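You operate a simulated robot arm through the tools that you are given. There is no shell and no other tool.

You are at the controls of a simulated robot arm. One attempt, no reset.

JOB
Kit up the black bolt on the card with the black nut.
Fine: the bolt table card gives the length; swing the keeper clear first, stand the bolt in the kit stand's bore, nut in its pocket, keeper back over the bolt last.
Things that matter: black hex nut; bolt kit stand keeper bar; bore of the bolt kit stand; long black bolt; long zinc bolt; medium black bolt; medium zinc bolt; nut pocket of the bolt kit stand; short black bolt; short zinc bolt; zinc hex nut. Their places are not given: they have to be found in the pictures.

The check looks at the end state, three seconds after you hand in, the way a careful person would. Anything else that was tipped, shoved, dropped, spilled or broken makes it a failure.

ROBOT AND FRAMES
A 7-joint arm with a two-finger parallel gripper, fixed in place. Base frame: the origin is on the floor under the middle of its stand, x ahead of it, y to its left, z up. Units: mm, rad, N and s.
With the tool pointing down near the work surface it reaches from about 240 to 680 mm from the base axis. Its first joint turns from -1.152 to 1.152 rad. Payload 2.4 kg.
The tool frame sits at the grasp point between the pads (the TCP): z along the fingers, y along the line on which they close. The tips reach 30 mm beyond it. Largest opening 94 mm; finger width 28, thickness 10; the body of the gripper, 50 by 96 mm, starts 55 mm behind the TCP.
Orientation is that of the tool frame in the base frame, as a unit quaternion [w, x, y, z]. With the fingers straight down and closing along the base's y, the tool's x points along the base's -x, its y along +y and its z along -z.

CONTROLS
- The arm moves only by the tool move_arm. Its argument "increments" is a list of rows, each a list of 7 numbers: the turn, a rotation vector about the base's x, y, z in rad, then the shift along the base's x, y, z in mm, then the finger opening in mm, from 0 to 94. In form: [[ax, ay, az, dx, dy, dz, gripper], ...]. A call has 1 to 20 rows; each row is the pose to reach, as a shift and turn from the pose commanded when the call began. A row lasts 0.2 s, in which the tool goes at most 50 mm and 0.15 rad; a call with a longer step from one row to the next is refused whole, and so is a gripper value outside its range. Where a pose cannot be reached the arm comes as near as it can. A force on the tool above 50 N (or 10 N above the force at the start of the call, whichever is more), or a blocked arm, ends the call early, and 0.2 s more pass. The fingers move at their own pace (about 153 mm/s each) and stop on an object; they squeeze with about 24 N. The grip force told is the motor's: it shows also when the fingers shut on nothing. Time passes only in rows, and 0.2 s behind the last, so rows that repeat a pose let the fingers close. It gives the time, the measured TCP pose, the force on the tool (base axes), the opening and the grip force at its end, in the units of the frame above (readings bear some noise), with the torque about the TCP (base axes, N m) and any sound that the robot's microphone picked up, and new pictures: "views" is both (left out), scene, wrist or none.
- Cameras (640 x 400 px; columns grow to the right, rows downward): "scene" is fixed at [33.6, 467.2, 1448.7]; the picture's right is [-0.80, -0.60, 0.00], its down [-0.31, 0.41, -0.86] and it looks along [0.51, -0.69, -0.51] (base axes); focal length 356 px, centre (320, 200). "wrist" rides on the gripper at [76, 14, -102] in the tool frame; the picture's right is [-0.18, 0.98, 0.00], its down [-0.75, -0.14, -0.64] and it looks along [-0.63, -0.12, 0.77] (tool axes); focal length 243 px, centre (320, 200).
- probe_pixels(camera, pixels): for up to 12 pixels [column, row] of the newest picture of that camera ("zoom" is the newest enlarged one), the place [x, y, z] in the base frame of the surface seen there, good to about 3 mm. No time passes.
- enlarge(camera, box): a new picture of the part [left, top, right, bottom] of that camera's present view, enlarged. No time passes.
- job_done(): hands the job in; it is judged then, once.

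Leave the gripper open and the arm clear of the work at the hand-in unless told otherwise.

The tools are called after "Call:" as name(argument=value, ...) on one line, values as JSON. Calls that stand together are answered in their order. move_arm: Moves the arm, as the interface text tells. Its arguments: {"type":"object","properties":{"increments":{"type":"array","items":{"type":"array","items":{"type":"number"}}},"views":{"type":"string","enum":["both","scene","wrist","none"]}},"required":["increments"]} The other tools are called the same way: probe_pixels (camera, pixels) gives the place of the surface under pixels of a picture; enlarge (camera, box) takes an enlarged picture of a part of a camera's view; job_done () hands the job in.

At the start:

```text
time: 0.0
position: [352.2, -88.4, 1256.0]
tcp_rot: [0.0, -0.001, 1.0, 0.0]
contact_force: [0.4, -0.2, 0.2]
ft_torque: [-0.03, 0.02, 0.02]
finger_gap: 94.0
gripper_force: 0.0
```

scene: 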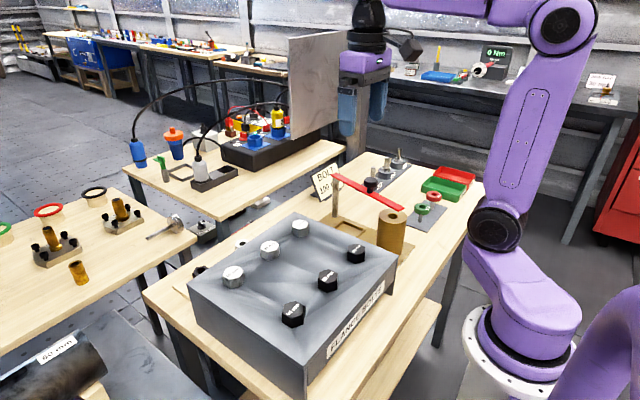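
wrist: 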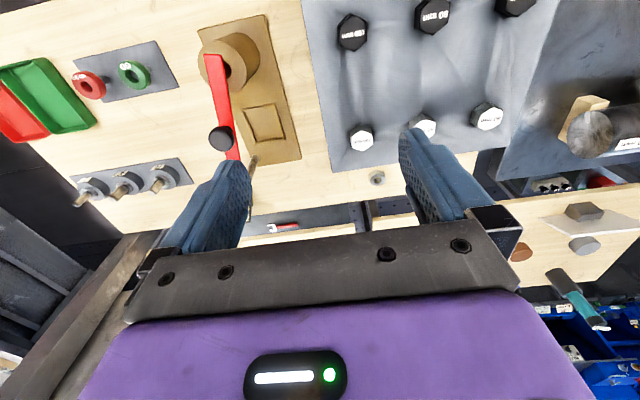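

I see a grey flange box with six bolts (three zinc, three black), a wooden stand with a red keeper bar, and a card that starts "BOLT". I'll enlarge the card, the stand and the bolts to read them.

Call:
enlarge(camera="scene", box=[300, 155, 350, 205])

Call:
enlarge(camera="scene", box=[310, 140, 490, 270])

Call:
enlarge(camera="wrist", box=[310, 0, 570, 170])

Call:
enlarge(camera="wrist", box=[0, 0, 320, 220])

Call:
enlarge(camera="scene", box=[180, 200, 410, 380])

```text
8.00 times, centred on (325, 180) of scene
```

zoom: 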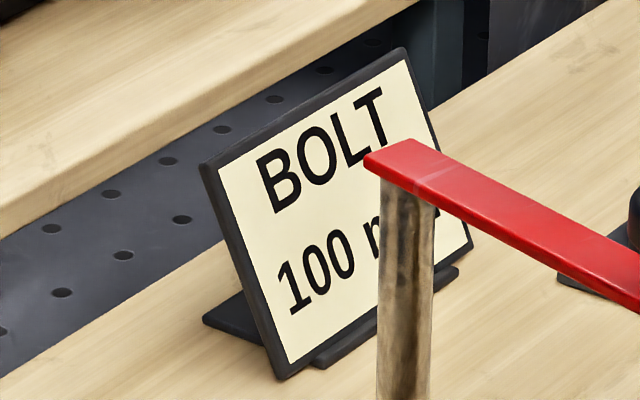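

```text
3.08 times, centred on (400, 205) of scene
```

zoom: 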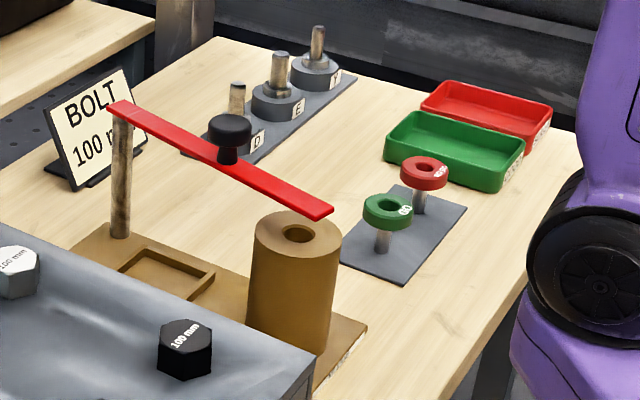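

```text
2.35 times, centred on (440, 85) of wrist
```

zoom: 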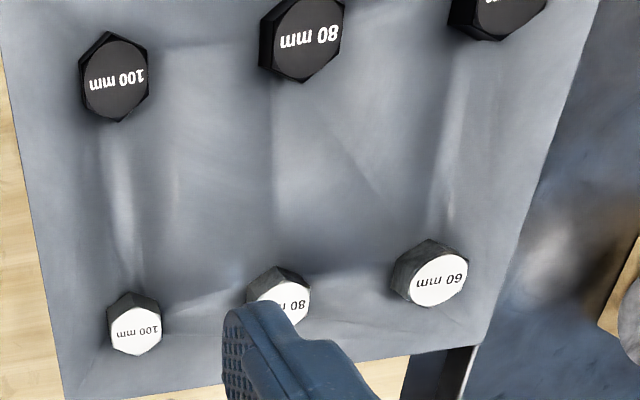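

```text
1.82 times, centred on (160, 110) of wrist
```

zoom: 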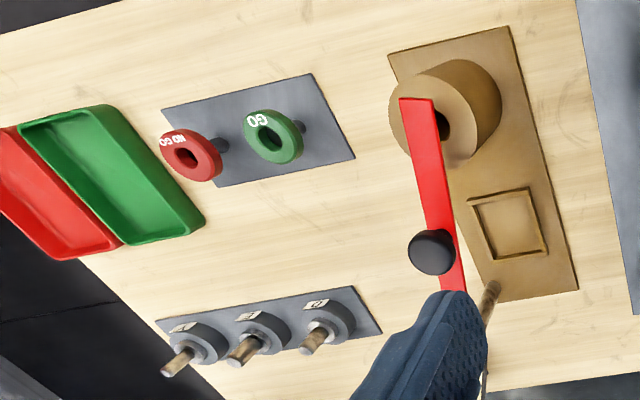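

```text
2.22 times, centred on (295, 290) of scene
```

zoom: 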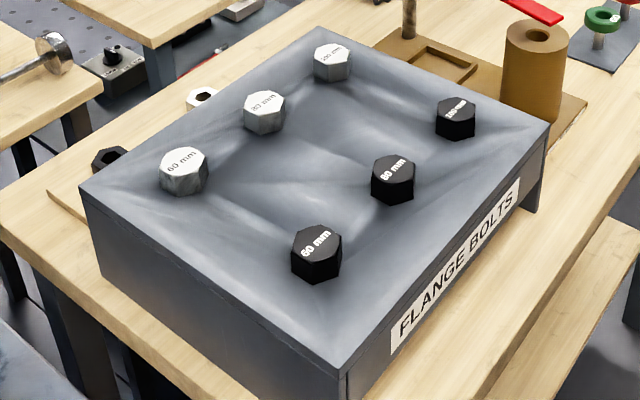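

The card reads "BOLT 100 m…", so the 100 mm black bolt is wanted, and its head is at scene (356,254). Next I'll probe the key places: bolts, stand, keeper and nuts.

Call:
enlarge(camera="scene", box=[180, 250, 230, 285])

Call:
probe_pixels(camera="scene", pixels=[[356, 248], [356, 260], [327, 275], [293, 308], [300, 226], [269, 244], [232, 272], [254, 236], [386, 290], [307, 380], [294, 213], [398, 250]])

Call:
probe_pixels(camera="wrist", pixels=[[352, 31], [435, 16], [515, 3], [361, 138], [488, 117], [377, 177], [221, 138], [218, 60], [265, 122], [240, 70], [254, 165], [320, 160]])

Call:
probe_pixels(camera="scene", pixels=[[337, 177], [345, 181], [372, 190], [400, 206], [374, 176], [374, 184], [394, 215], [385, 216], [352, 228], [343, 206], [402, 255], [393, 206]])

```text
11.43 times, centred on (205, 268) of scene
```

zoom: 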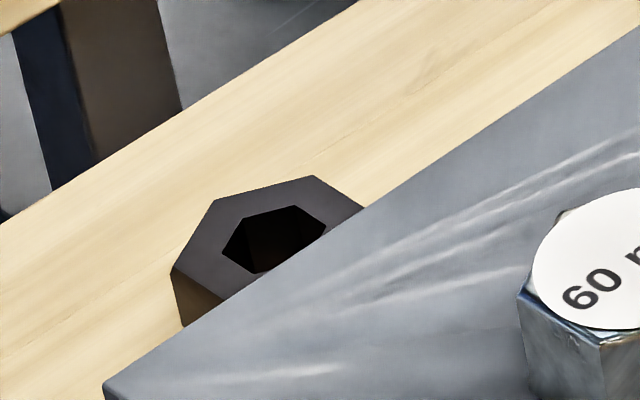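

```text
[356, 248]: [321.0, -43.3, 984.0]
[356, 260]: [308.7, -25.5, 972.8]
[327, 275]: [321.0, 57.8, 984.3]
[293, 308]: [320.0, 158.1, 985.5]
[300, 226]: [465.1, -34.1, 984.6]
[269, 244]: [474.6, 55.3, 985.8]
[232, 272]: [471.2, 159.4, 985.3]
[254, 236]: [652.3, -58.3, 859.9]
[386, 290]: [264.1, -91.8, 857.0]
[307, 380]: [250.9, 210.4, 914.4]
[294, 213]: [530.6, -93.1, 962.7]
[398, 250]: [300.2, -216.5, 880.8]
```

```text
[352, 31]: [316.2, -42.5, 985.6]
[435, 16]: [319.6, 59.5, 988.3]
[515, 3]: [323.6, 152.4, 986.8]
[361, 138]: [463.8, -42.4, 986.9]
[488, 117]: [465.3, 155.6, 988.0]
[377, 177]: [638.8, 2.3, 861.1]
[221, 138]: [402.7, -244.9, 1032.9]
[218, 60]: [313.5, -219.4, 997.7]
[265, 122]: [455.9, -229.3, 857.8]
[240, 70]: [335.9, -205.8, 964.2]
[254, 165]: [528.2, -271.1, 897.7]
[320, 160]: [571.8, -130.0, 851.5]
```

```text
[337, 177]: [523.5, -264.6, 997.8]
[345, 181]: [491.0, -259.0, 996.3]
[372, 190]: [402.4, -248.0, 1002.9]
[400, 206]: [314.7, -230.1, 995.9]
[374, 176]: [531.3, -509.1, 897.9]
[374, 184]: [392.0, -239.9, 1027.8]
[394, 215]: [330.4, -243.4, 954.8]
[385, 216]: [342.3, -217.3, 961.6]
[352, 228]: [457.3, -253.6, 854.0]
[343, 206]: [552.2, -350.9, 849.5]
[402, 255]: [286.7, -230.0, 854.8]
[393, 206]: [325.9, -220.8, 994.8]
```

The long black bolt's head is at about (318,-42) with its top at z≈985. The box top is at about z 963 and the table at about z 850. The black nut sits behind the box; I'll probe it in this last zoom, then look closer at the stand.

Call:
probe_pixels(camera="scene", pixels=[[197, 270], [199, 267], [204, 265], [207, 266], [200, 269], [195, 273]])

Call:
enlarge(camera="wrist", box=[190, 10, 310, 170])

```text
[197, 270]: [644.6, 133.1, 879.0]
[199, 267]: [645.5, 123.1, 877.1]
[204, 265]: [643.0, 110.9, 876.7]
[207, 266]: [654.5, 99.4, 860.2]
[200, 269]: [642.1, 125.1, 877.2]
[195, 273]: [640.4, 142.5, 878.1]
```

```text
2.50 times, centred on (250, 90) of wrist
```

zoom: 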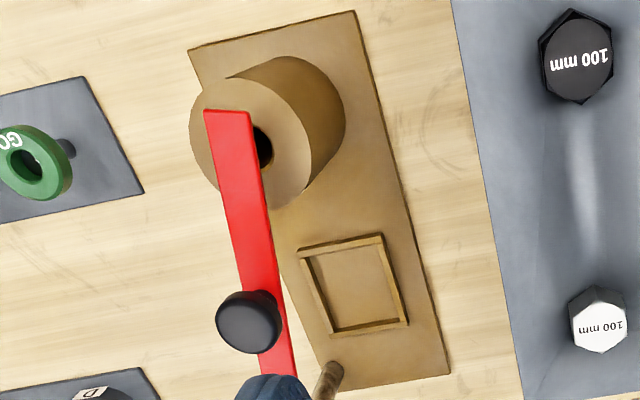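

The stand is a rectangular base with the cylinder and a framed pocket. I'll probe it in this zoom for orientation, pocket corners, cylinder rim and bore.

Call:
probe_pixels(camera="zoom", pixels=[[195, 55], [350, 17], [445, 367], [312, 262], [375, 250], [398, 315], [345, 322], [263, 140], [268, 160], [200, 140], [295, 195], [310, 150]])

Call:
probe_pixels(camera="zoom", pixels=[[210, 115], [250, 118], [220, 200], [262, 200], [265, 368], [293, 368], [248, 315], [300, 249], [382, 236], [408, 322], [330, 334], [332, 372]])

```text
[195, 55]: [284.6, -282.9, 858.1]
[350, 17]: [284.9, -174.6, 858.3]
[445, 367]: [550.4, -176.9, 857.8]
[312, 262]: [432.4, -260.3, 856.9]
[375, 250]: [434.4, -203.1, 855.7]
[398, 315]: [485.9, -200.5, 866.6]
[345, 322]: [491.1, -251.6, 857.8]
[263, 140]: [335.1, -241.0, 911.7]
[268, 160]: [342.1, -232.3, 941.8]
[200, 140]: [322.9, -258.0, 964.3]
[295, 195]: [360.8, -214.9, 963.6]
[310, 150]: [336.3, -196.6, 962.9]
```

```text
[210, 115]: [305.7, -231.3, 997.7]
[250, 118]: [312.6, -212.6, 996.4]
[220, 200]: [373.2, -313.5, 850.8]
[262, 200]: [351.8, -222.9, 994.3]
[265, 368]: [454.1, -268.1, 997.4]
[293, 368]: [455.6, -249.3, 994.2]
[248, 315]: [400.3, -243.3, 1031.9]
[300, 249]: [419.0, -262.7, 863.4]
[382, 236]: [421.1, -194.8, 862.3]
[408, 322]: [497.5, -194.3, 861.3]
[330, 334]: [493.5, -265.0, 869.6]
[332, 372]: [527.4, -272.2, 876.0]
```

The stand is aligned with the base axes (x 284–552, y -284 to -175) and the pocket is centred near (459,-229). The bore is near (328,-229), and the keeper pivots near (527,-272) with its knob near (401,-245). I'll move to above the knob at a safe height for a closer look.

Call:
move_arm(increments=[[0, 0, 0, 6, -20, -14, 94], [0, 0, 0, 12, -40, -28, 94], [0, 0, 0, 18, -60, -42, 94], [0, 0, 0, 25, -80, -56, 94], [0, 0, 0, 31, -100, -70, 94], [0, 0, 0, 37, -120, -84, 94], [0, 0, 0, 44, -140, -98, 94], [0, 0, 0, 50, -158, -112, 94], [0, 0, 0, 50, -158, -112, 94]])

```text
time: 2.0
position: [400.4, -246.2, 1146.6]
tcp_rot: [0.0, 0.0, 1.0, 0.0]
contact_force: [-0.7, 0.4, -0.1]
ft_torque: [-0.02, 0.01, -0.01]
finger_gap: 93.9
gripper_force: 0.0
```

scene: 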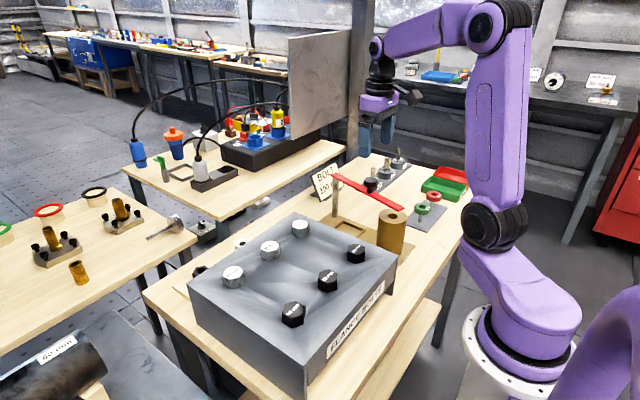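
wrist: 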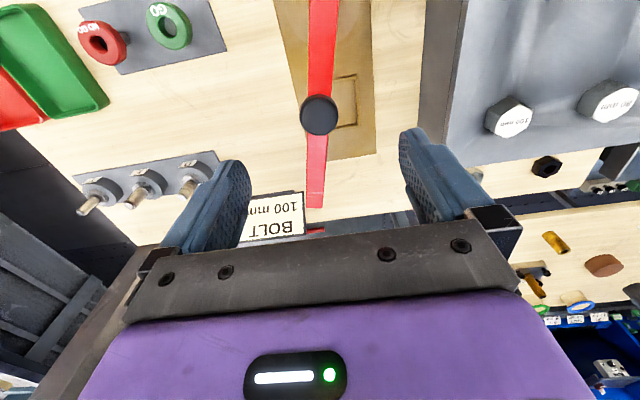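

The card now reads "BOLT 100 mm" in full. I'll probe the knob edges, the pivot end, and the heights of the neighbours in the swing area (D/E/F posts, GO gauge).

Call:
probe_pixels(camera="wrist", pixels=[[319, 112], [302, 112], [336, 112], [319, 97], [319, 130], [315, 203], [322, 50], [90, 208], [133, 202], [187, 188], [165, 25], [545, 165]])

Call:
enlarge(camera="wrist", box=[210, 60, 400, 250])

Call:
enlarge(camera="scene", box=[310, 130, 480, 270])

```text
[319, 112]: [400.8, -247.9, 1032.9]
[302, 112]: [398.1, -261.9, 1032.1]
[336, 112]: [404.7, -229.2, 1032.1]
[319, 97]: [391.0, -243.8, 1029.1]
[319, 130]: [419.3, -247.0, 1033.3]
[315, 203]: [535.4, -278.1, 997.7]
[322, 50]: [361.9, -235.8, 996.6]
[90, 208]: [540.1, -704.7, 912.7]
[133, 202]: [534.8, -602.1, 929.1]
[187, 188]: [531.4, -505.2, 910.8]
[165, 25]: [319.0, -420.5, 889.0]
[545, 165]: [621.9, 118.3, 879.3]
```

```text
2.11 times, centred on (305, 155) of wrist
```

zoom: 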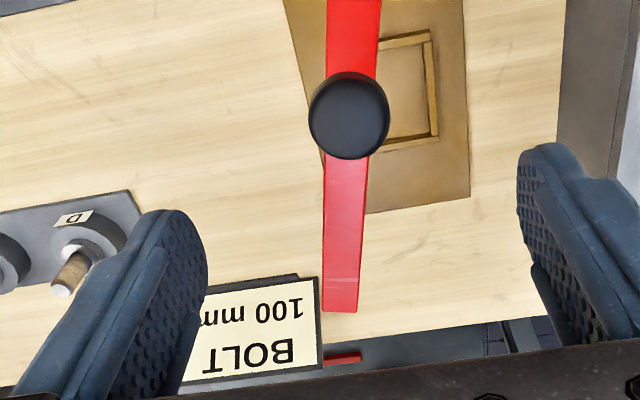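

```text
2.86 times, centred on (395, 200) of scene
```

zoom: 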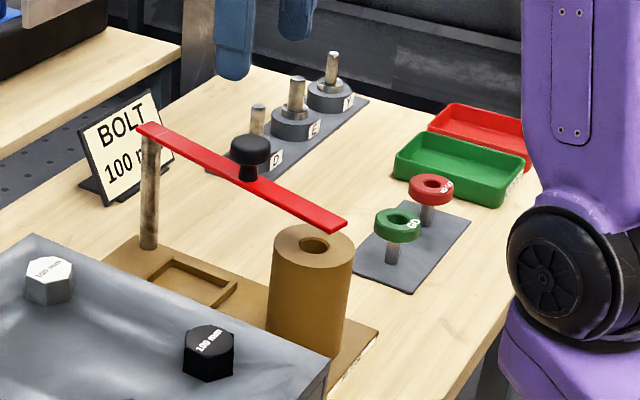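

All neighbours stay under z≈930, well below the bar (z≈996), so a swing toward -y is clear. The knob is centred near (403,-246), about 34 mm wide with its top at 1033. I'll go down over it with the tips at about 1012 and close.

Call:
move_arm(increments=[[0, 0, 0, 2, 0, -25, 94], [0, 0, 0, 2, 0, -50, 94], [0, 0, 0, 2, 0, -75, 94], [0, 0, 0, 2, 0, -90, 94], [0, 0, 0, 2, 0, -104, 94], [0, 0, 0, 2, 0, -104, 80], [0, 0, 0, 2, 0, -104, 60], [0, 0, 0, 2, 0, -104, 45], [0, 0, 0, 2, 0, -104, 30], [0, 0, 0, 2, 0, -104, 30]])

```text
time: 4.2
position: [404.8, -247.3, 1042.2]
tcp_rot: [0.0, 0.001, 1.0, -0.001]
contact_force: [0.8, -4.0, -4.7]
ft_torque: [-0.14, -0.11, -0.2]
finger_gap: 34.9
gripper_force: 45.4
```

scene: 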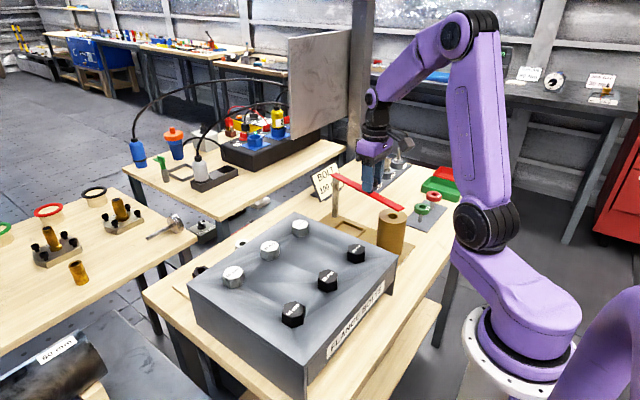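
wrist: 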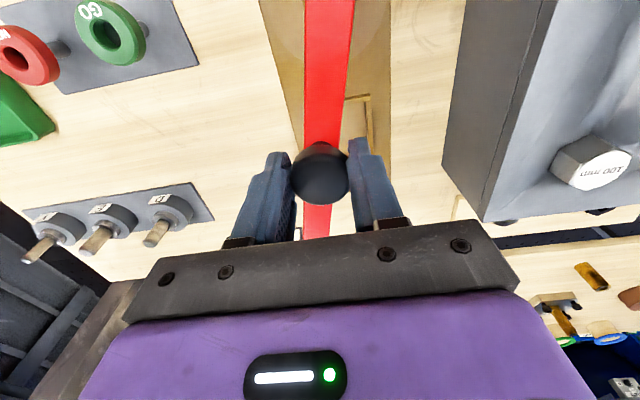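

I have the knob: the gap is 34.9 mm. I'll swing the keeper counter-clockwise toward -y about the pivot near (528,-277), turning the tool with it. I'll start with 0.3 rad to check the forces.

Call:
move_arm(increments=[[0, 0, 0.1, -2.4, -12.5, 0, 30], [0, 0, 0.2, -3.5, -25.1, 0, 30], [0, 0, 0.3, -3.35, -37.8, 0, 30]])

```text
time: 5.0
position: [400.9, -284.8, 1042.8]
tcp_rot: [0.001, -0.15, 0.989, -0.001]
contact_force: [6.0, -2.2, 4.8]
ft_torque: [-0.23, 0.53, -0.37]
finger_gap: 34.7
gripper_force: 45.3
```

scene: 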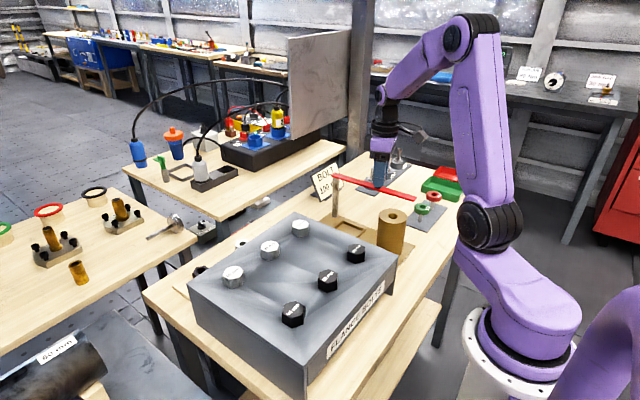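
wrist: 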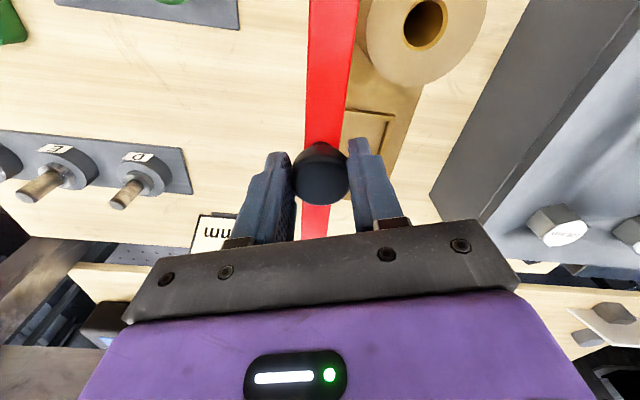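

The swing is smooth with low force. I'll carry on to about 1.3 rad.

Call:
move_arm(increments=[[0, 0, 0.1, 1.4, -12.6, 0, 30], [0, 0, 0.2, 4.1, -25.0, 0, 30], [0, 0, 0.3, 8.0, -37.1, 0, 30], [0, 0, 0.4, 13.1, -48.8, 0, 30], [0, 0, 0.5, 19.3, -59.9, 0, 30], [0, 0, 0.6, 26.6, -70.3, 0, 30], [0, 0, 0.7, 34.9, -79.9, 0, 30], [0, 0, 0.8, 44.1, -88.6, 0, 30], [0, 0, 0.9, 54.1, -96.4, 0, 30], [0, 0, 1.0, 64.9, -103.1, 0, 30], [0, 0, 1.0, 64.9, -103.1, 0, 30]])

```text
time: 7.0
position: [445.6, -375.8, 1040.6]
tcp_rot: [-0.006, -0.553, 0.833, 0.015]
contact_force: [-12.1, 8.6, 12.1]
ft_torque: [0.19, 0.56, 0.15]
finger_gap: 35.1
gripper_force: 44.7
stopped in row 9: the force on the tool passed its limit at 57 N (the readings are from after the stop); the commanded pose is now the measured one
```

scene: 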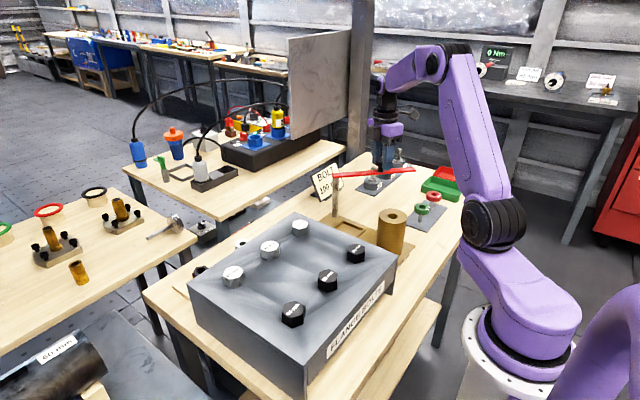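
wrist: 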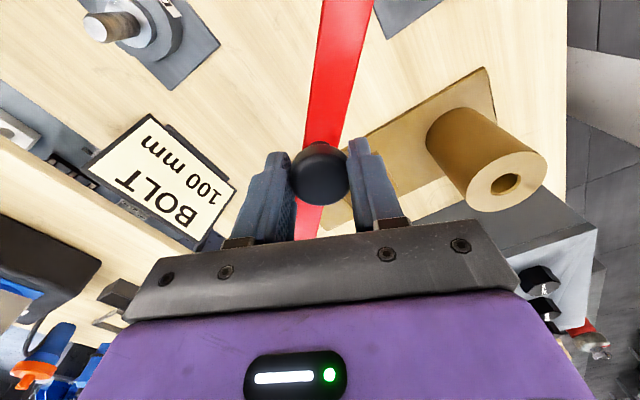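

The keeper has reached its stop after about 65° of swing. The bore and pocket are now uncovered, with the pocket about 84 mm clear of the bar line. I'll open the fingers and rise.

Call:
move_arm(increments=[[0, 0, 0, 0, 0, 0, 60], [0, 0, 0, 0, 0, 0, 94], [0, 0, 0, 0, 0, 0, 94], [0, 0, 0, 0, 0, 30, 94], [0, 0, 0, 0, 0, 60, 94], [0, 0, 0, 0, 0, 100, 94], [0, 0, 0, 0, 0, 140, 94]])

```text
time: 8.6
position: [444.5, -373.7, 1183.0]
tcp_rot: [-0.005, -0.551, 0.834, 0.013]
contact_force: [-0.4, 0.4, 0.4]
ft_torque: [0.01, 0.01, 0.04]
finger_gap: 93.9
gripper_force: 0.1
```

scene: 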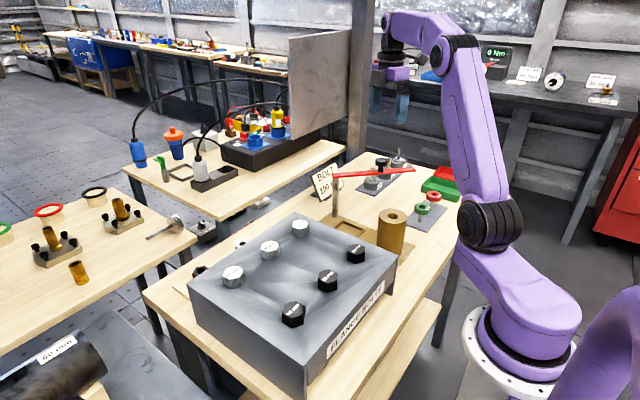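
wrist: 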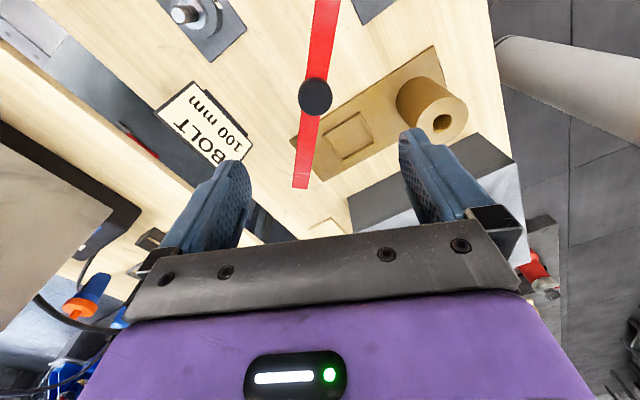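

The tool is free but tilted slightly by the push. I'll square it back to straight down with closing along y, and travel to above the long black bolt at about (318,-42), z 1110.

Call:
move_arm(increments=[[-0.0023, -0.0009, -0.0973, -10.5, 27.6, -6, 94], [-0.0046, -0.0018, -0.1945, -21.1, 55.3, -12, 94], [-0.0069, -0.0027, -0.2918, -31.6, 82.9, -18, 94], [-0.0092, -0.0035, -0.389, -42.2, 110.6, -24, 94], [-0.0115, -0.0044, -0.4863, -52.7, 138.2, -30, 94], [-0.0138, -0.0053, -0.5835, -63.3, 165.9, -36, 94], [-0.016, -0.0062, -0.6808, -73.8, 193.5, -42, 94], [-0.0183, -0.0071, -0.778, -84.3, 221.1, -48, 94], [-0.0206, -0.008, -0.8753, -94.9, 248.8, -54, 94], [-0.0229, -0.0088, -0.9725, -105.4, 276.4, -60, 94], [-0.0252, -0.0097, -1.0698, -116, 304.1, -66, 94], [-0.0275, -0.0106, -1.167, -126.5, 331.7, -73, 94], [-0.0275, -0.0106, -1.167, -126.5, 331.7, -73, 94]])

```text
time: 11.4
position: [319.3, -42.4, 1105.5]
tcp_rot: [0.0, -0.002, 1.0, -0.001]
contact_force: [-0.4, -0.4, -0.5]
ft_torque: [0.02, -0.02, 0.02]
finger_gap: 94.0
gripper_force: 0.1
```

scene: 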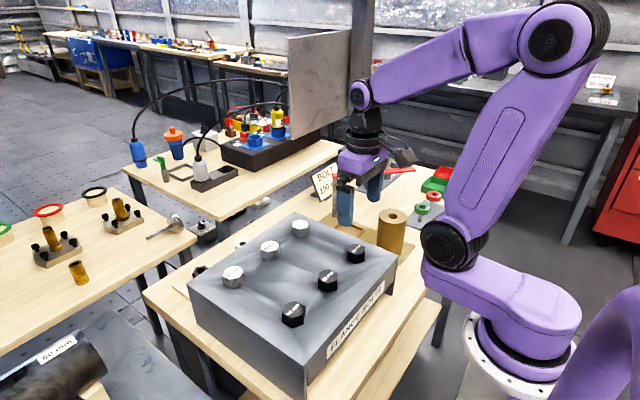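
wrist: 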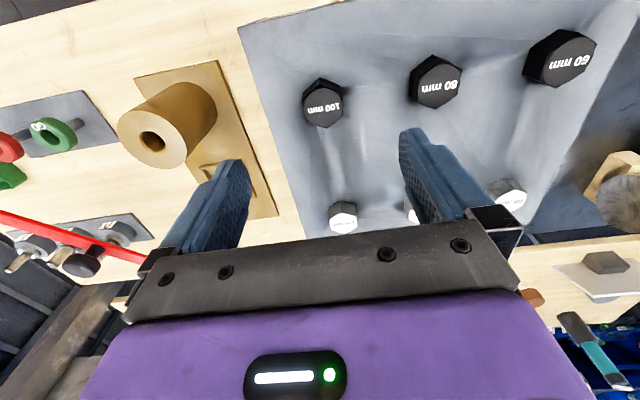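

The long black bolt's head is at wrist (323,103), between the fingers. I'll enlarge it and probe for its hex orientation, and look at the bore and cylinder rim, now uncovered at wrist (153,140).

Call:
enlarge(camera="wrist", box=[100, 60, 240, 180])

Call:
probe_pixels(camera="zoom", pixels=[[245, 345], [295, 370], [190, 370], [242, 320], [242, 425], [80, 330], [385, 330], [225, 250], [250, 475], [300, 350], [200, 350], [250, 400]])

Call:
enlarge(camera="wrist", box=[290, 65, 356, 140])

```text
3.33 times, centred on (170, 120) of wrist
```

zoom: 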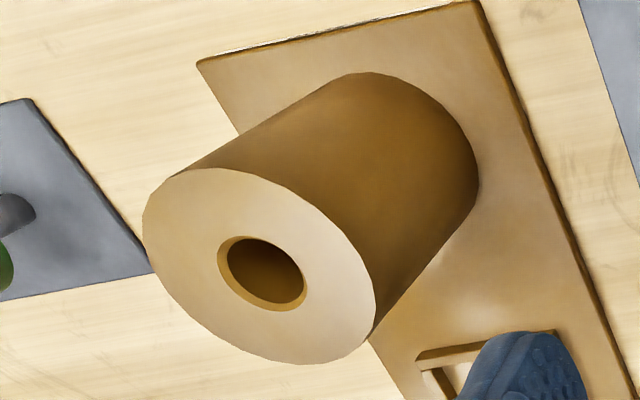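

```text
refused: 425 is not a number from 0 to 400
```

```text
5.33 times, centred on (323, 102) of wrist
```

zoom: 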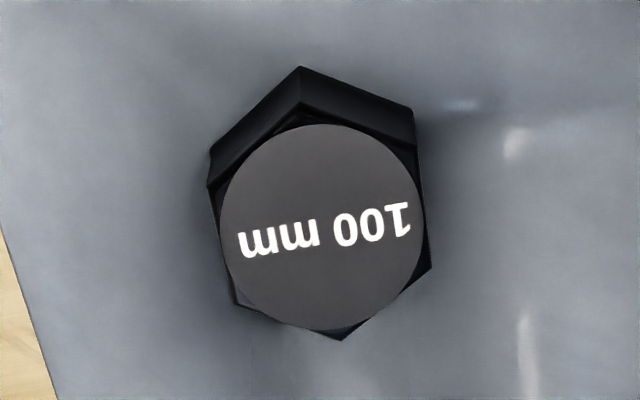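

The head's flats look close to facing ±y. I'll probe the top-face vertices in this zoom, and the bore and rim in the wrist picture.

Call:
probe_pixels(camera="zoom", pixels=[[303, 112], [415, 150], [427, 265], [341, 336], [239, 301], [213, 188], [322, 226], [220, 330], [460, 200]])

Call:
probe_pixels(camera="wrist", pixels=[[118, 120], [133, 150], [172, 130], [152, 112], [163, 166], [181, 158], [147, 139], [167, 143], [157, 131], [157, 153], [170, 112], [140, 112]])

```text
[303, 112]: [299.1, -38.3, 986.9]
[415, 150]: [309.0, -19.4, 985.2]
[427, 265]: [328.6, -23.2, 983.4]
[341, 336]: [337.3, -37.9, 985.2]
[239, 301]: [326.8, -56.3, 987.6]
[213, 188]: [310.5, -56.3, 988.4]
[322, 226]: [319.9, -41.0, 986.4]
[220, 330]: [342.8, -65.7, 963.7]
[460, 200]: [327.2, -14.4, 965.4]
```

```text
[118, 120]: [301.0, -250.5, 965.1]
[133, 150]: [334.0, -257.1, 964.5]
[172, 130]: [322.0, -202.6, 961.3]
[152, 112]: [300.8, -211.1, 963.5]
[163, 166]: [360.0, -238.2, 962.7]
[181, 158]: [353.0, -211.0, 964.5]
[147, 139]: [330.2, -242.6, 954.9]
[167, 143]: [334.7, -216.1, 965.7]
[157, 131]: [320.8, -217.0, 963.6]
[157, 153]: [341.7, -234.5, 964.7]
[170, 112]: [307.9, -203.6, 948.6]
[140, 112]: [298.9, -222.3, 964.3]
```

The head is centred near (319,-40.5), about 35 mm across flats, with flats facing ±y, so the present closing direction is right. The bore works out at about (329.5,-229.5) with its top at z 963.5. I'll go down to TCP z≈997 (tips just above the box top) and close on the head.

Call:
move_arm(increments=[[0, 0, 0, 0, 1.9, -25, 94], [0, 0, 0, 0, 1.9, -50, 94], [0, 0, 0, 0, 1.9, -72, 94], [0, 0, 0, 0, 1.9, -90, 94], [0, 0, 0, 0, 1.9, -100, 94], [0, 0, 0, 0, 1.9, -108, 94], [0, 0, 0, 0, 1.9, -108, 94]])

```text
time: 13.0
position: [320.6, -42.6, 998.5]
tcp_rot: [-0.001, -0.002, 1.0, 0.0]
contact_force: [0.1, 1.0, 0.6]
ft_torque: [0.0, -0.02, -0.02]
finger_gap: 94.0
gripper_force: 0.0
out of reach, approached as far as the arm can: row 5
```

scene: 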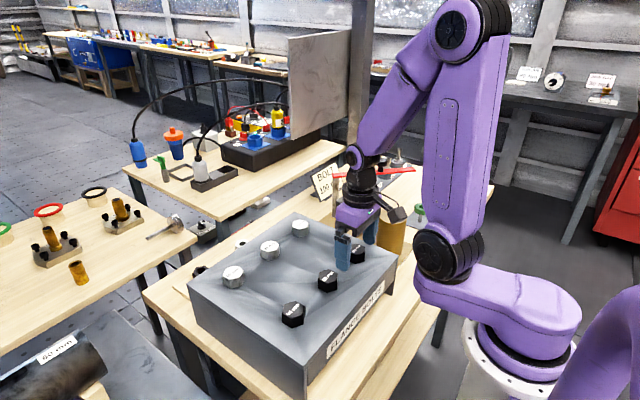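
wrist: 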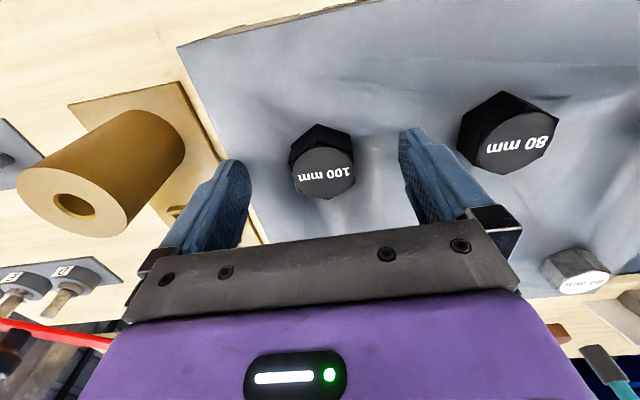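

One row was flagged "out of reach", but the TCP is at (320.6,-42.6,998.5), close to target. I'll check the head's position relative to the fingers before closing.

Call:
probe_pixels(camera="wrist", pixels=[[323, 170], [297, 180], [350, 168], [325, 196], [318, 148], [235, 200], [415, 190]])

Call:
enlarge(camera="scene", box=[310, 190, 430, 300])

```text
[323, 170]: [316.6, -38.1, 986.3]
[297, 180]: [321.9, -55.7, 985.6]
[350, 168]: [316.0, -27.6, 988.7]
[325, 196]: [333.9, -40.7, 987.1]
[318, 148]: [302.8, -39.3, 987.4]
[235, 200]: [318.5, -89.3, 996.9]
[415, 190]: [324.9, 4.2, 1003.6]
```

```text
3.64 times, centred on (370, 245) of scene
```

zoom: 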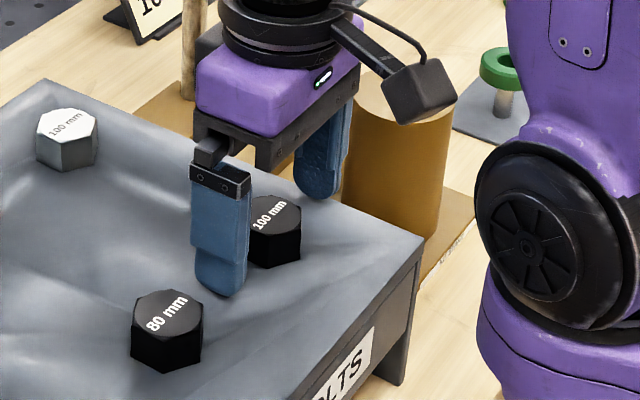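

The fingers' middle is at y≈-42.6 and the head at about (318.5,-40.5). I'll shift +2 in y and -2 in x, then close gently on the head.

Call:
move_arm(increments=[[0, 0, 0, -2, 2, 0, 94], [0, 0, 0, -2, 2, 0, 80], [0, 0, 0, -2, 2, 0, 65], [0, 0, 0, -2, 2, 0, 52], [0, 0, 0, -2, 2, 0, 42], [0, 0, 0, -2, 2, 0, 38], [0, 0, 0, -2, 2, 0, 34], [0, 0, 0, -2, 2, 0, 28], [0, 0, 0, -2, 2, 0, 28]])

```text
time: 15.0
position: [318.0, -39.6, 998.3]
tcp_rot: [-0.001, -0.001, 1.0, 0.0]
contact_force: [-1.0, 2.5, 3.6]
ft_torque: [0.0, -0.02, 0.03]
finger_gap: 41.2
gripper_force: 24.0
```

scene: 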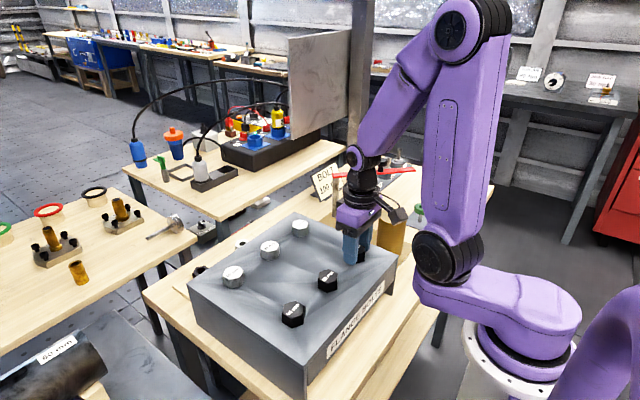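
wrist: 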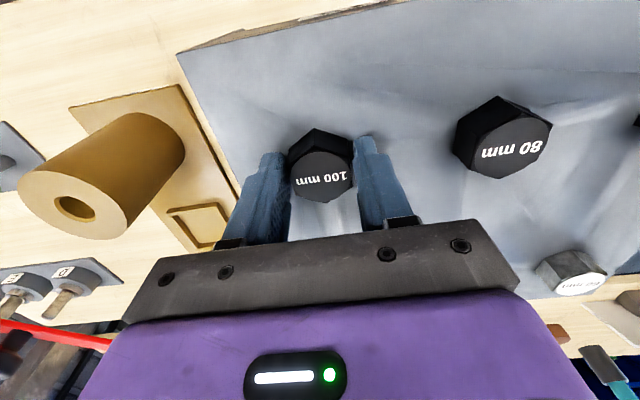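

The gap stopped at 41.2 mm with 24 N. I'll look closer to see whether the pads sit flat on the head.

Call:
enlarge(camera="wrist", box=[250, 110, 400, 210])

Call:
enlarge(camera="scene", box=[330, 210, 410, 280])

```text
4.00 times, centred on (325, 160) of wrist
```

zoom: 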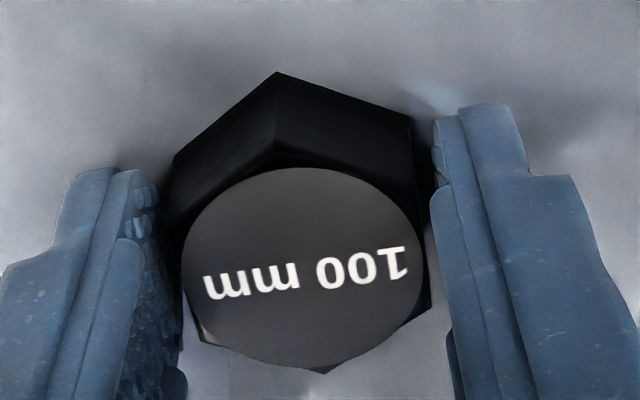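

```text
5.71 times, centred on (370, 245) of scene
```

zoom: 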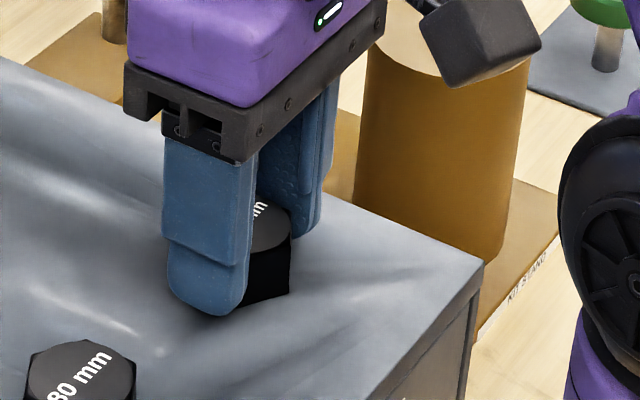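

There seems to be a small space between the right pad and the head, so the fingers may not have finished. I'll hold the pose a few more rows with the close command.

Call:
move_arm(increments=[[0, 0, 0, 0, 0, 0, 25], [0, 0, 0, 0, 0, 0, 25], [0, 0, 0, 0, 0, 0, 25], [0, 0, 0, 0, 0, 0, 25]])

Call:
enlarge(camera="wrist", box=[250, 110, 400, 210])

```text
time: 16.0
position: [317.0, -40.5, 997.8]
tcp_rot: [0.0, -0.002, 1.0, -0.001]
contact_force: [0.3, 1.2, 2.6]
ft_torque: [-0.09, 0.0, 0.04]
finger_gap: 41.3
gripper_force: 23.9
```

scene: 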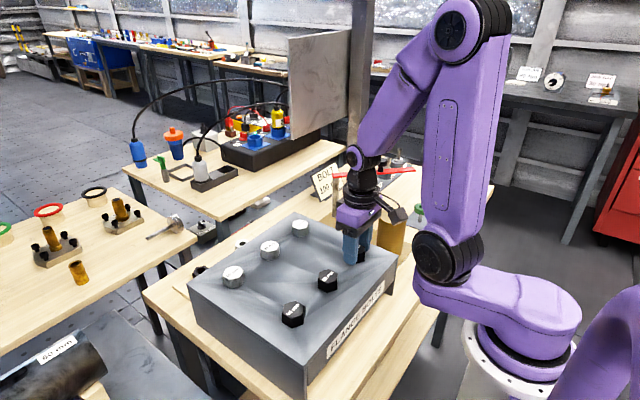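
wrist: 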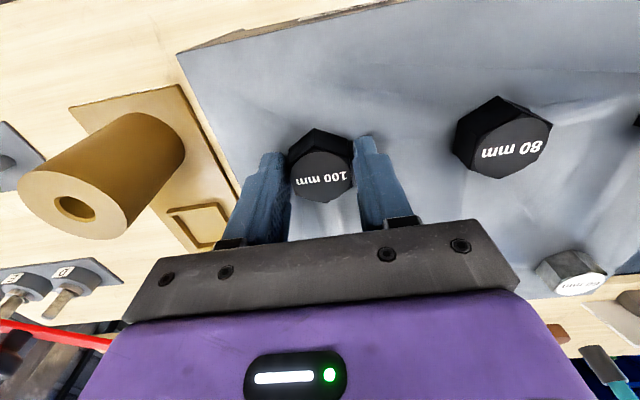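

```text
4.00 times, centred on (325, 160) of wrist
```

zoom: 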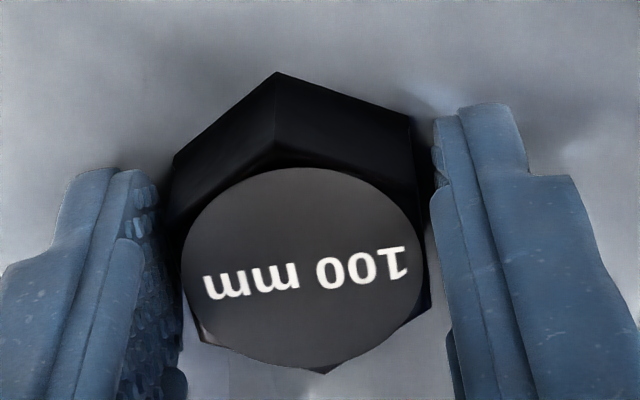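

The grip is steady at 41.3 mm and 24 N, so I'm holding the head. I'll lift straight up slowly, about 128 mm, so the 100 mm shank clears the box.

Call:
move_arm(increments=[[0, 0, 0, 0, 0, 5, 25], [0, 0, 0, 0, 0, 12, 25], [0, 0, 0, 0, 0, 20, 25], [0, 0, 0, 0, 0, 30, 25], [0, 0, 0, 0, 0, 40, 25], [0, 0, 0, 0, 0, 50, 25], [0, 0, 0, 0, 0, 60, 25], [0, 0, 0, 0, 0, 70, 25], [0, 0, 0, 0, 0, 80, 25], [0, 0, 0, 0, 0, 90, 25], [0, 0, 0, 0, 0, 100, 25], [0, 0, 0, 0, 0, 110, 25], [0, 0, 0, 0, 0, 120, 25], [0, 0, 0, 0, 0, 128, 25], [0, 0, 0, 0, 0, 128, 25]])

```text
time: 19.2
position: [318.2, -39.6, 1127.4]
tcp_rot: [0.0, -0.002, 1.0, 0.0]
contact_force: [-0.1, -0.2, -4.2]
ft_torque: [0.0, 0.04, -0.03]
finger_gap: 41.4
gripper_force: 23.8
```

scene: 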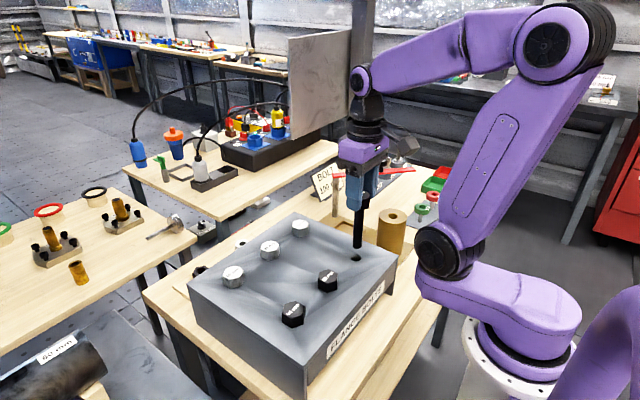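
wrist: 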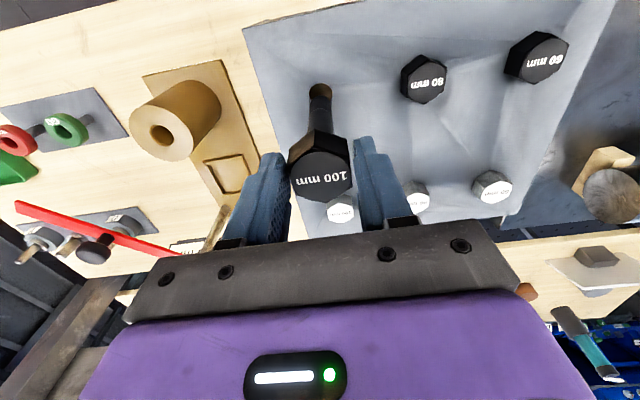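

The bolt is up, carrying about 4 N. I'll check that it hangs straight and that the tip is clear of the box.

Call:
enlarge(camera="scene", box=[320, 150, 420, 280])

Call:
probe_pixels(camera="zoom", pixels=[[277, 160], [277, 200], [277, 240], [277, 280], [275, 330], [295, 240]])

Call:
enlarge(camera="wrist", box=[260, 60, 390, 220])

Call:
probe_pixels(camera="wrist", pixels=[[320, 92], [319, 110], [319, 125], [318, 160], [322, 185], [300, 175], [340, 170], [321, 86]])

```text
3.08 times, centred on (370, 215) of scene
```

zoom: 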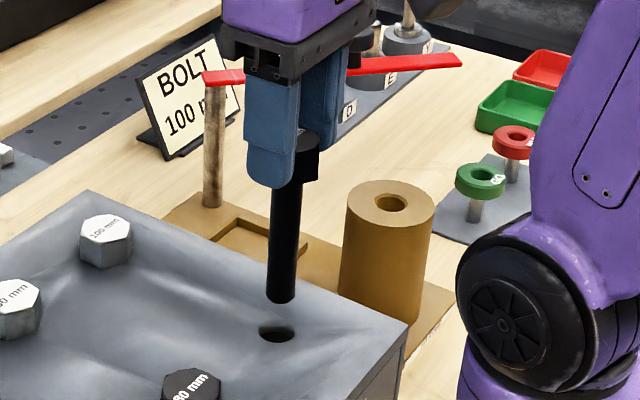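

```text
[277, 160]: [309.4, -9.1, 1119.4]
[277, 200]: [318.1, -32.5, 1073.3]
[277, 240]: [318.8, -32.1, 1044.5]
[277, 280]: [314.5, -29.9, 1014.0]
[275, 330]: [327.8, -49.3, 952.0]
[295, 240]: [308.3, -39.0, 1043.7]
```

```text
2.50 times, centred on (325, 140) of wrist
```

zoom: 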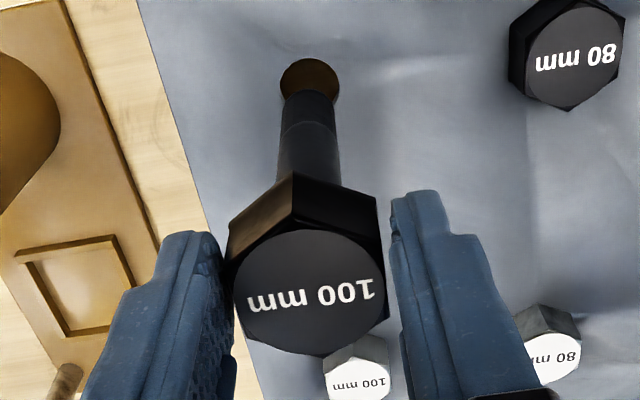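

```text
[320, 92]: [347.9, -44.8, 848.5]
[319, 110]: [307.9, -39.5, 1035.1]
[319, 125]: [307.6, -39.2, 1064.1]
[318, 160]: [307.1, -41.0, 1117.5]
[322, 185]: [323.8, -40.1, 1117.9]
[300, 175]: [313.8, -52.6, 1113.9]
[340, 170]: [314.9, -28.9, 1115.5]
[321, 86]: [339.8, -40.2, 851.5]
```

The bolt hangs vertical (shank surface x 307.9 at z 1035 and 307.6 at z 1064), with its tip at about z 993. I'll carry it level to above the bore at about (329.5,-229.3).

Call:
move_arm(increments=[[0, 0, 0, 0.5, -8, 0, 25], [0, 0, 0, 1.5, -24, 0, 25], [0, 0, 0, 2.7, -44, 0, 25], [0, 0, 0, 3.9, -64, 0, 25], [0, 0, 0, 5.1, -84, 0, 25], [0, 0, 0, 6.3, -104, 0, 25], [0, 0, 0, 7.5, -124, 0, 25], [0, 0, 0, 8.7, -144, 0, 25], [0, 0, 0, 9.9, -162, 0, 25], [0, 0, 0, 10.8, -176, 0, 25], [0, 0, 0, 11.3, -185, 0, 25], [0, 0, 0, 11.5, -188.6, 0, 25], [0, 0, 0, 11.5, -188.6, 0, 25], [0, 0, 0, 11.5, -188.6, 0, 25]])

Call:
enlarge(camera="scene", box=[350, 150, 430, 260])

Call:
enlarge(camera="wrist", box=[260, 60, 390, 160])

```text
time: 22.2
position: [330.8, -229.3, 1126.1]
tcp_rot: [0.0, -0.002, 1.0, -0.001]
contact_force: [-0.1, -0.4, -3.2]
ft_torque: [-0.01, 0.04, -0.01]
finger_gap: 41.2
gripper_force: 24.0
```

scene: 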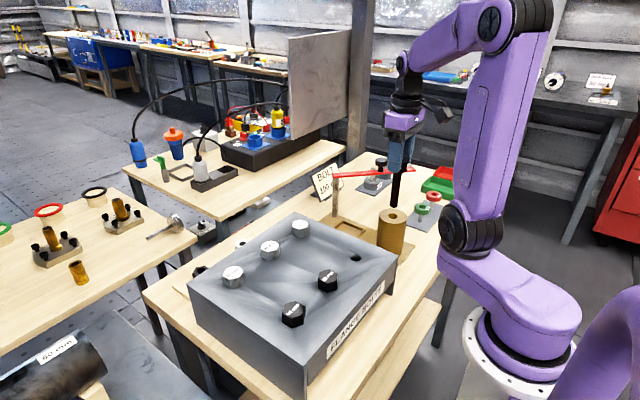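
wrist: 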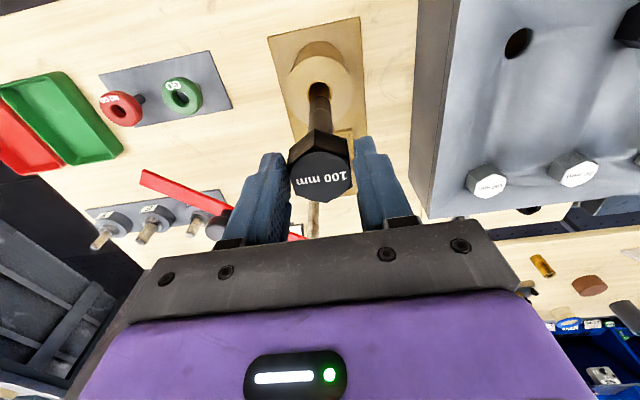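

```text
3.64 times, centred on (390, 205) of scene
```

zoom: 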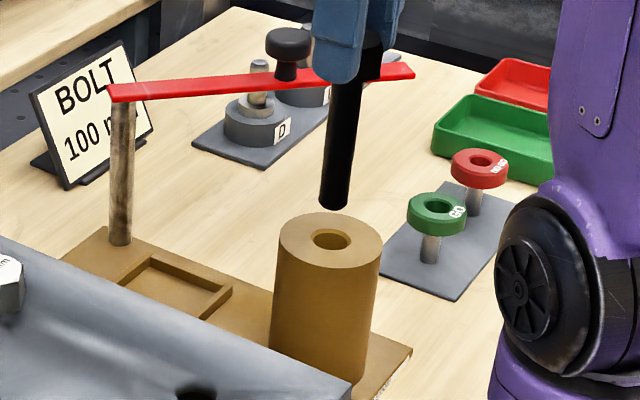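

```text
4.00 times, centred on (325, 110) of wrist
```

zoom: 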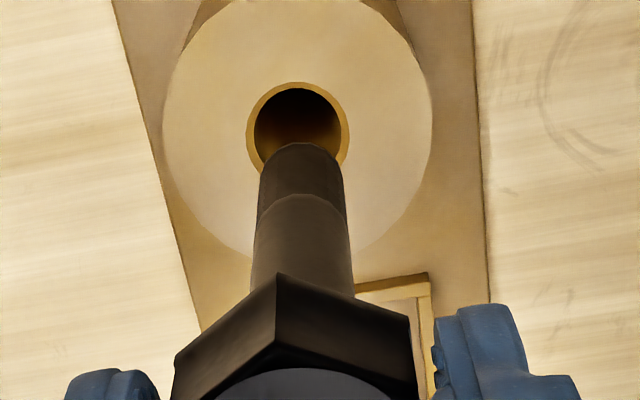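

The tip (≈20 mm shank) hangs just above the bore (≈23 mm, with a chamfer to ≈27 mm). In the wrist picture the shank is about 0.8 mm to +y of the bore centre. I'll correct that and lower 22 mm to just above the bore to compare.

Call:
move_arm(increments=[[0, 0, 0, 0, -0.8, -6, 25], [0, 0, 0, 0, -0.8, -12, 25], [0, 0, 0, 0, -0.8, -18, 25], [0, 0, 0, 0, -0.8, -22, 25], [0, 0, 0, 0, -0.8, -22, 25]])

Call:
enlarge(camera="scene", box=[370, 180, 420, 240])

Call:
enlarge(camera="wrist", box=[280, 60, 360, 130])

```text
time: 23.4
position: [331.5, -229.2, 1104.1]
tcp_rot: [-0.001, -0.001, 1.0, 0.0]
contact_force: [-0.3, 0.5, -2.6]
ft_torque: [0.01, -0.01, -0.02]
finger_gap: 41.4
gripper_force: 24.4
```

scene: 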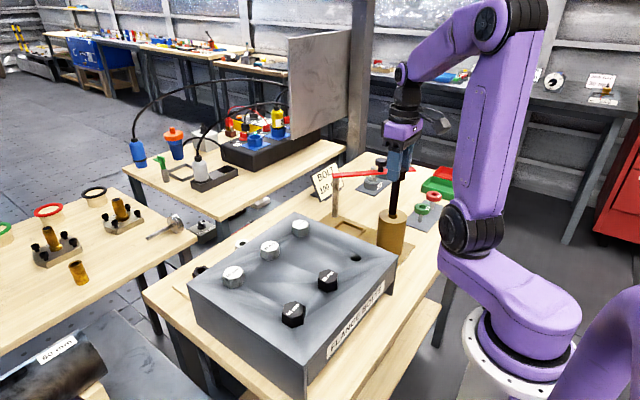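
wrist: 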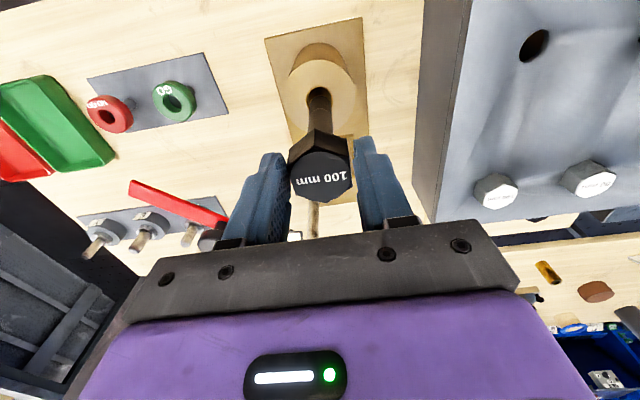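

```text
6.67 times, centred on (395, 210) of scene
```

zoom: 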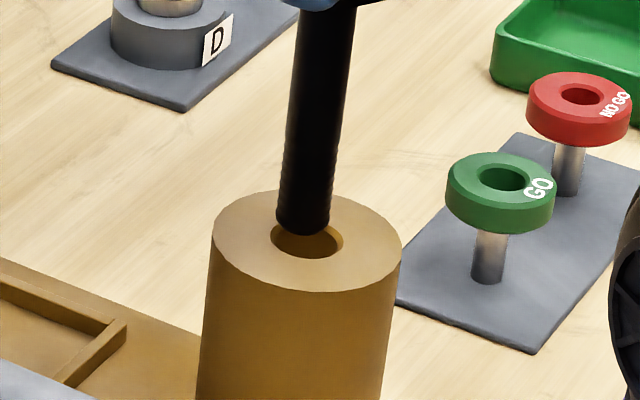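

```text
5.71 times, centred on (320, 95) of wrist
```

zoom: 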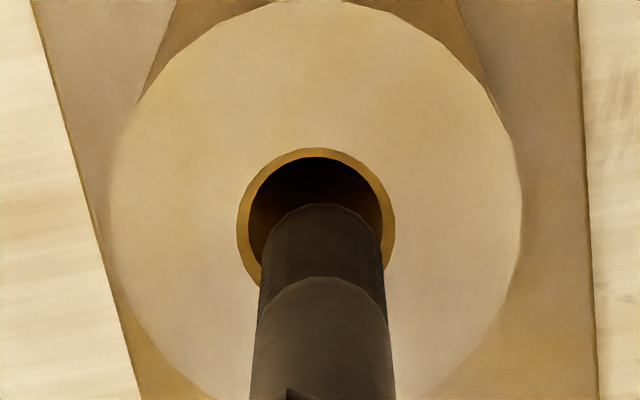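

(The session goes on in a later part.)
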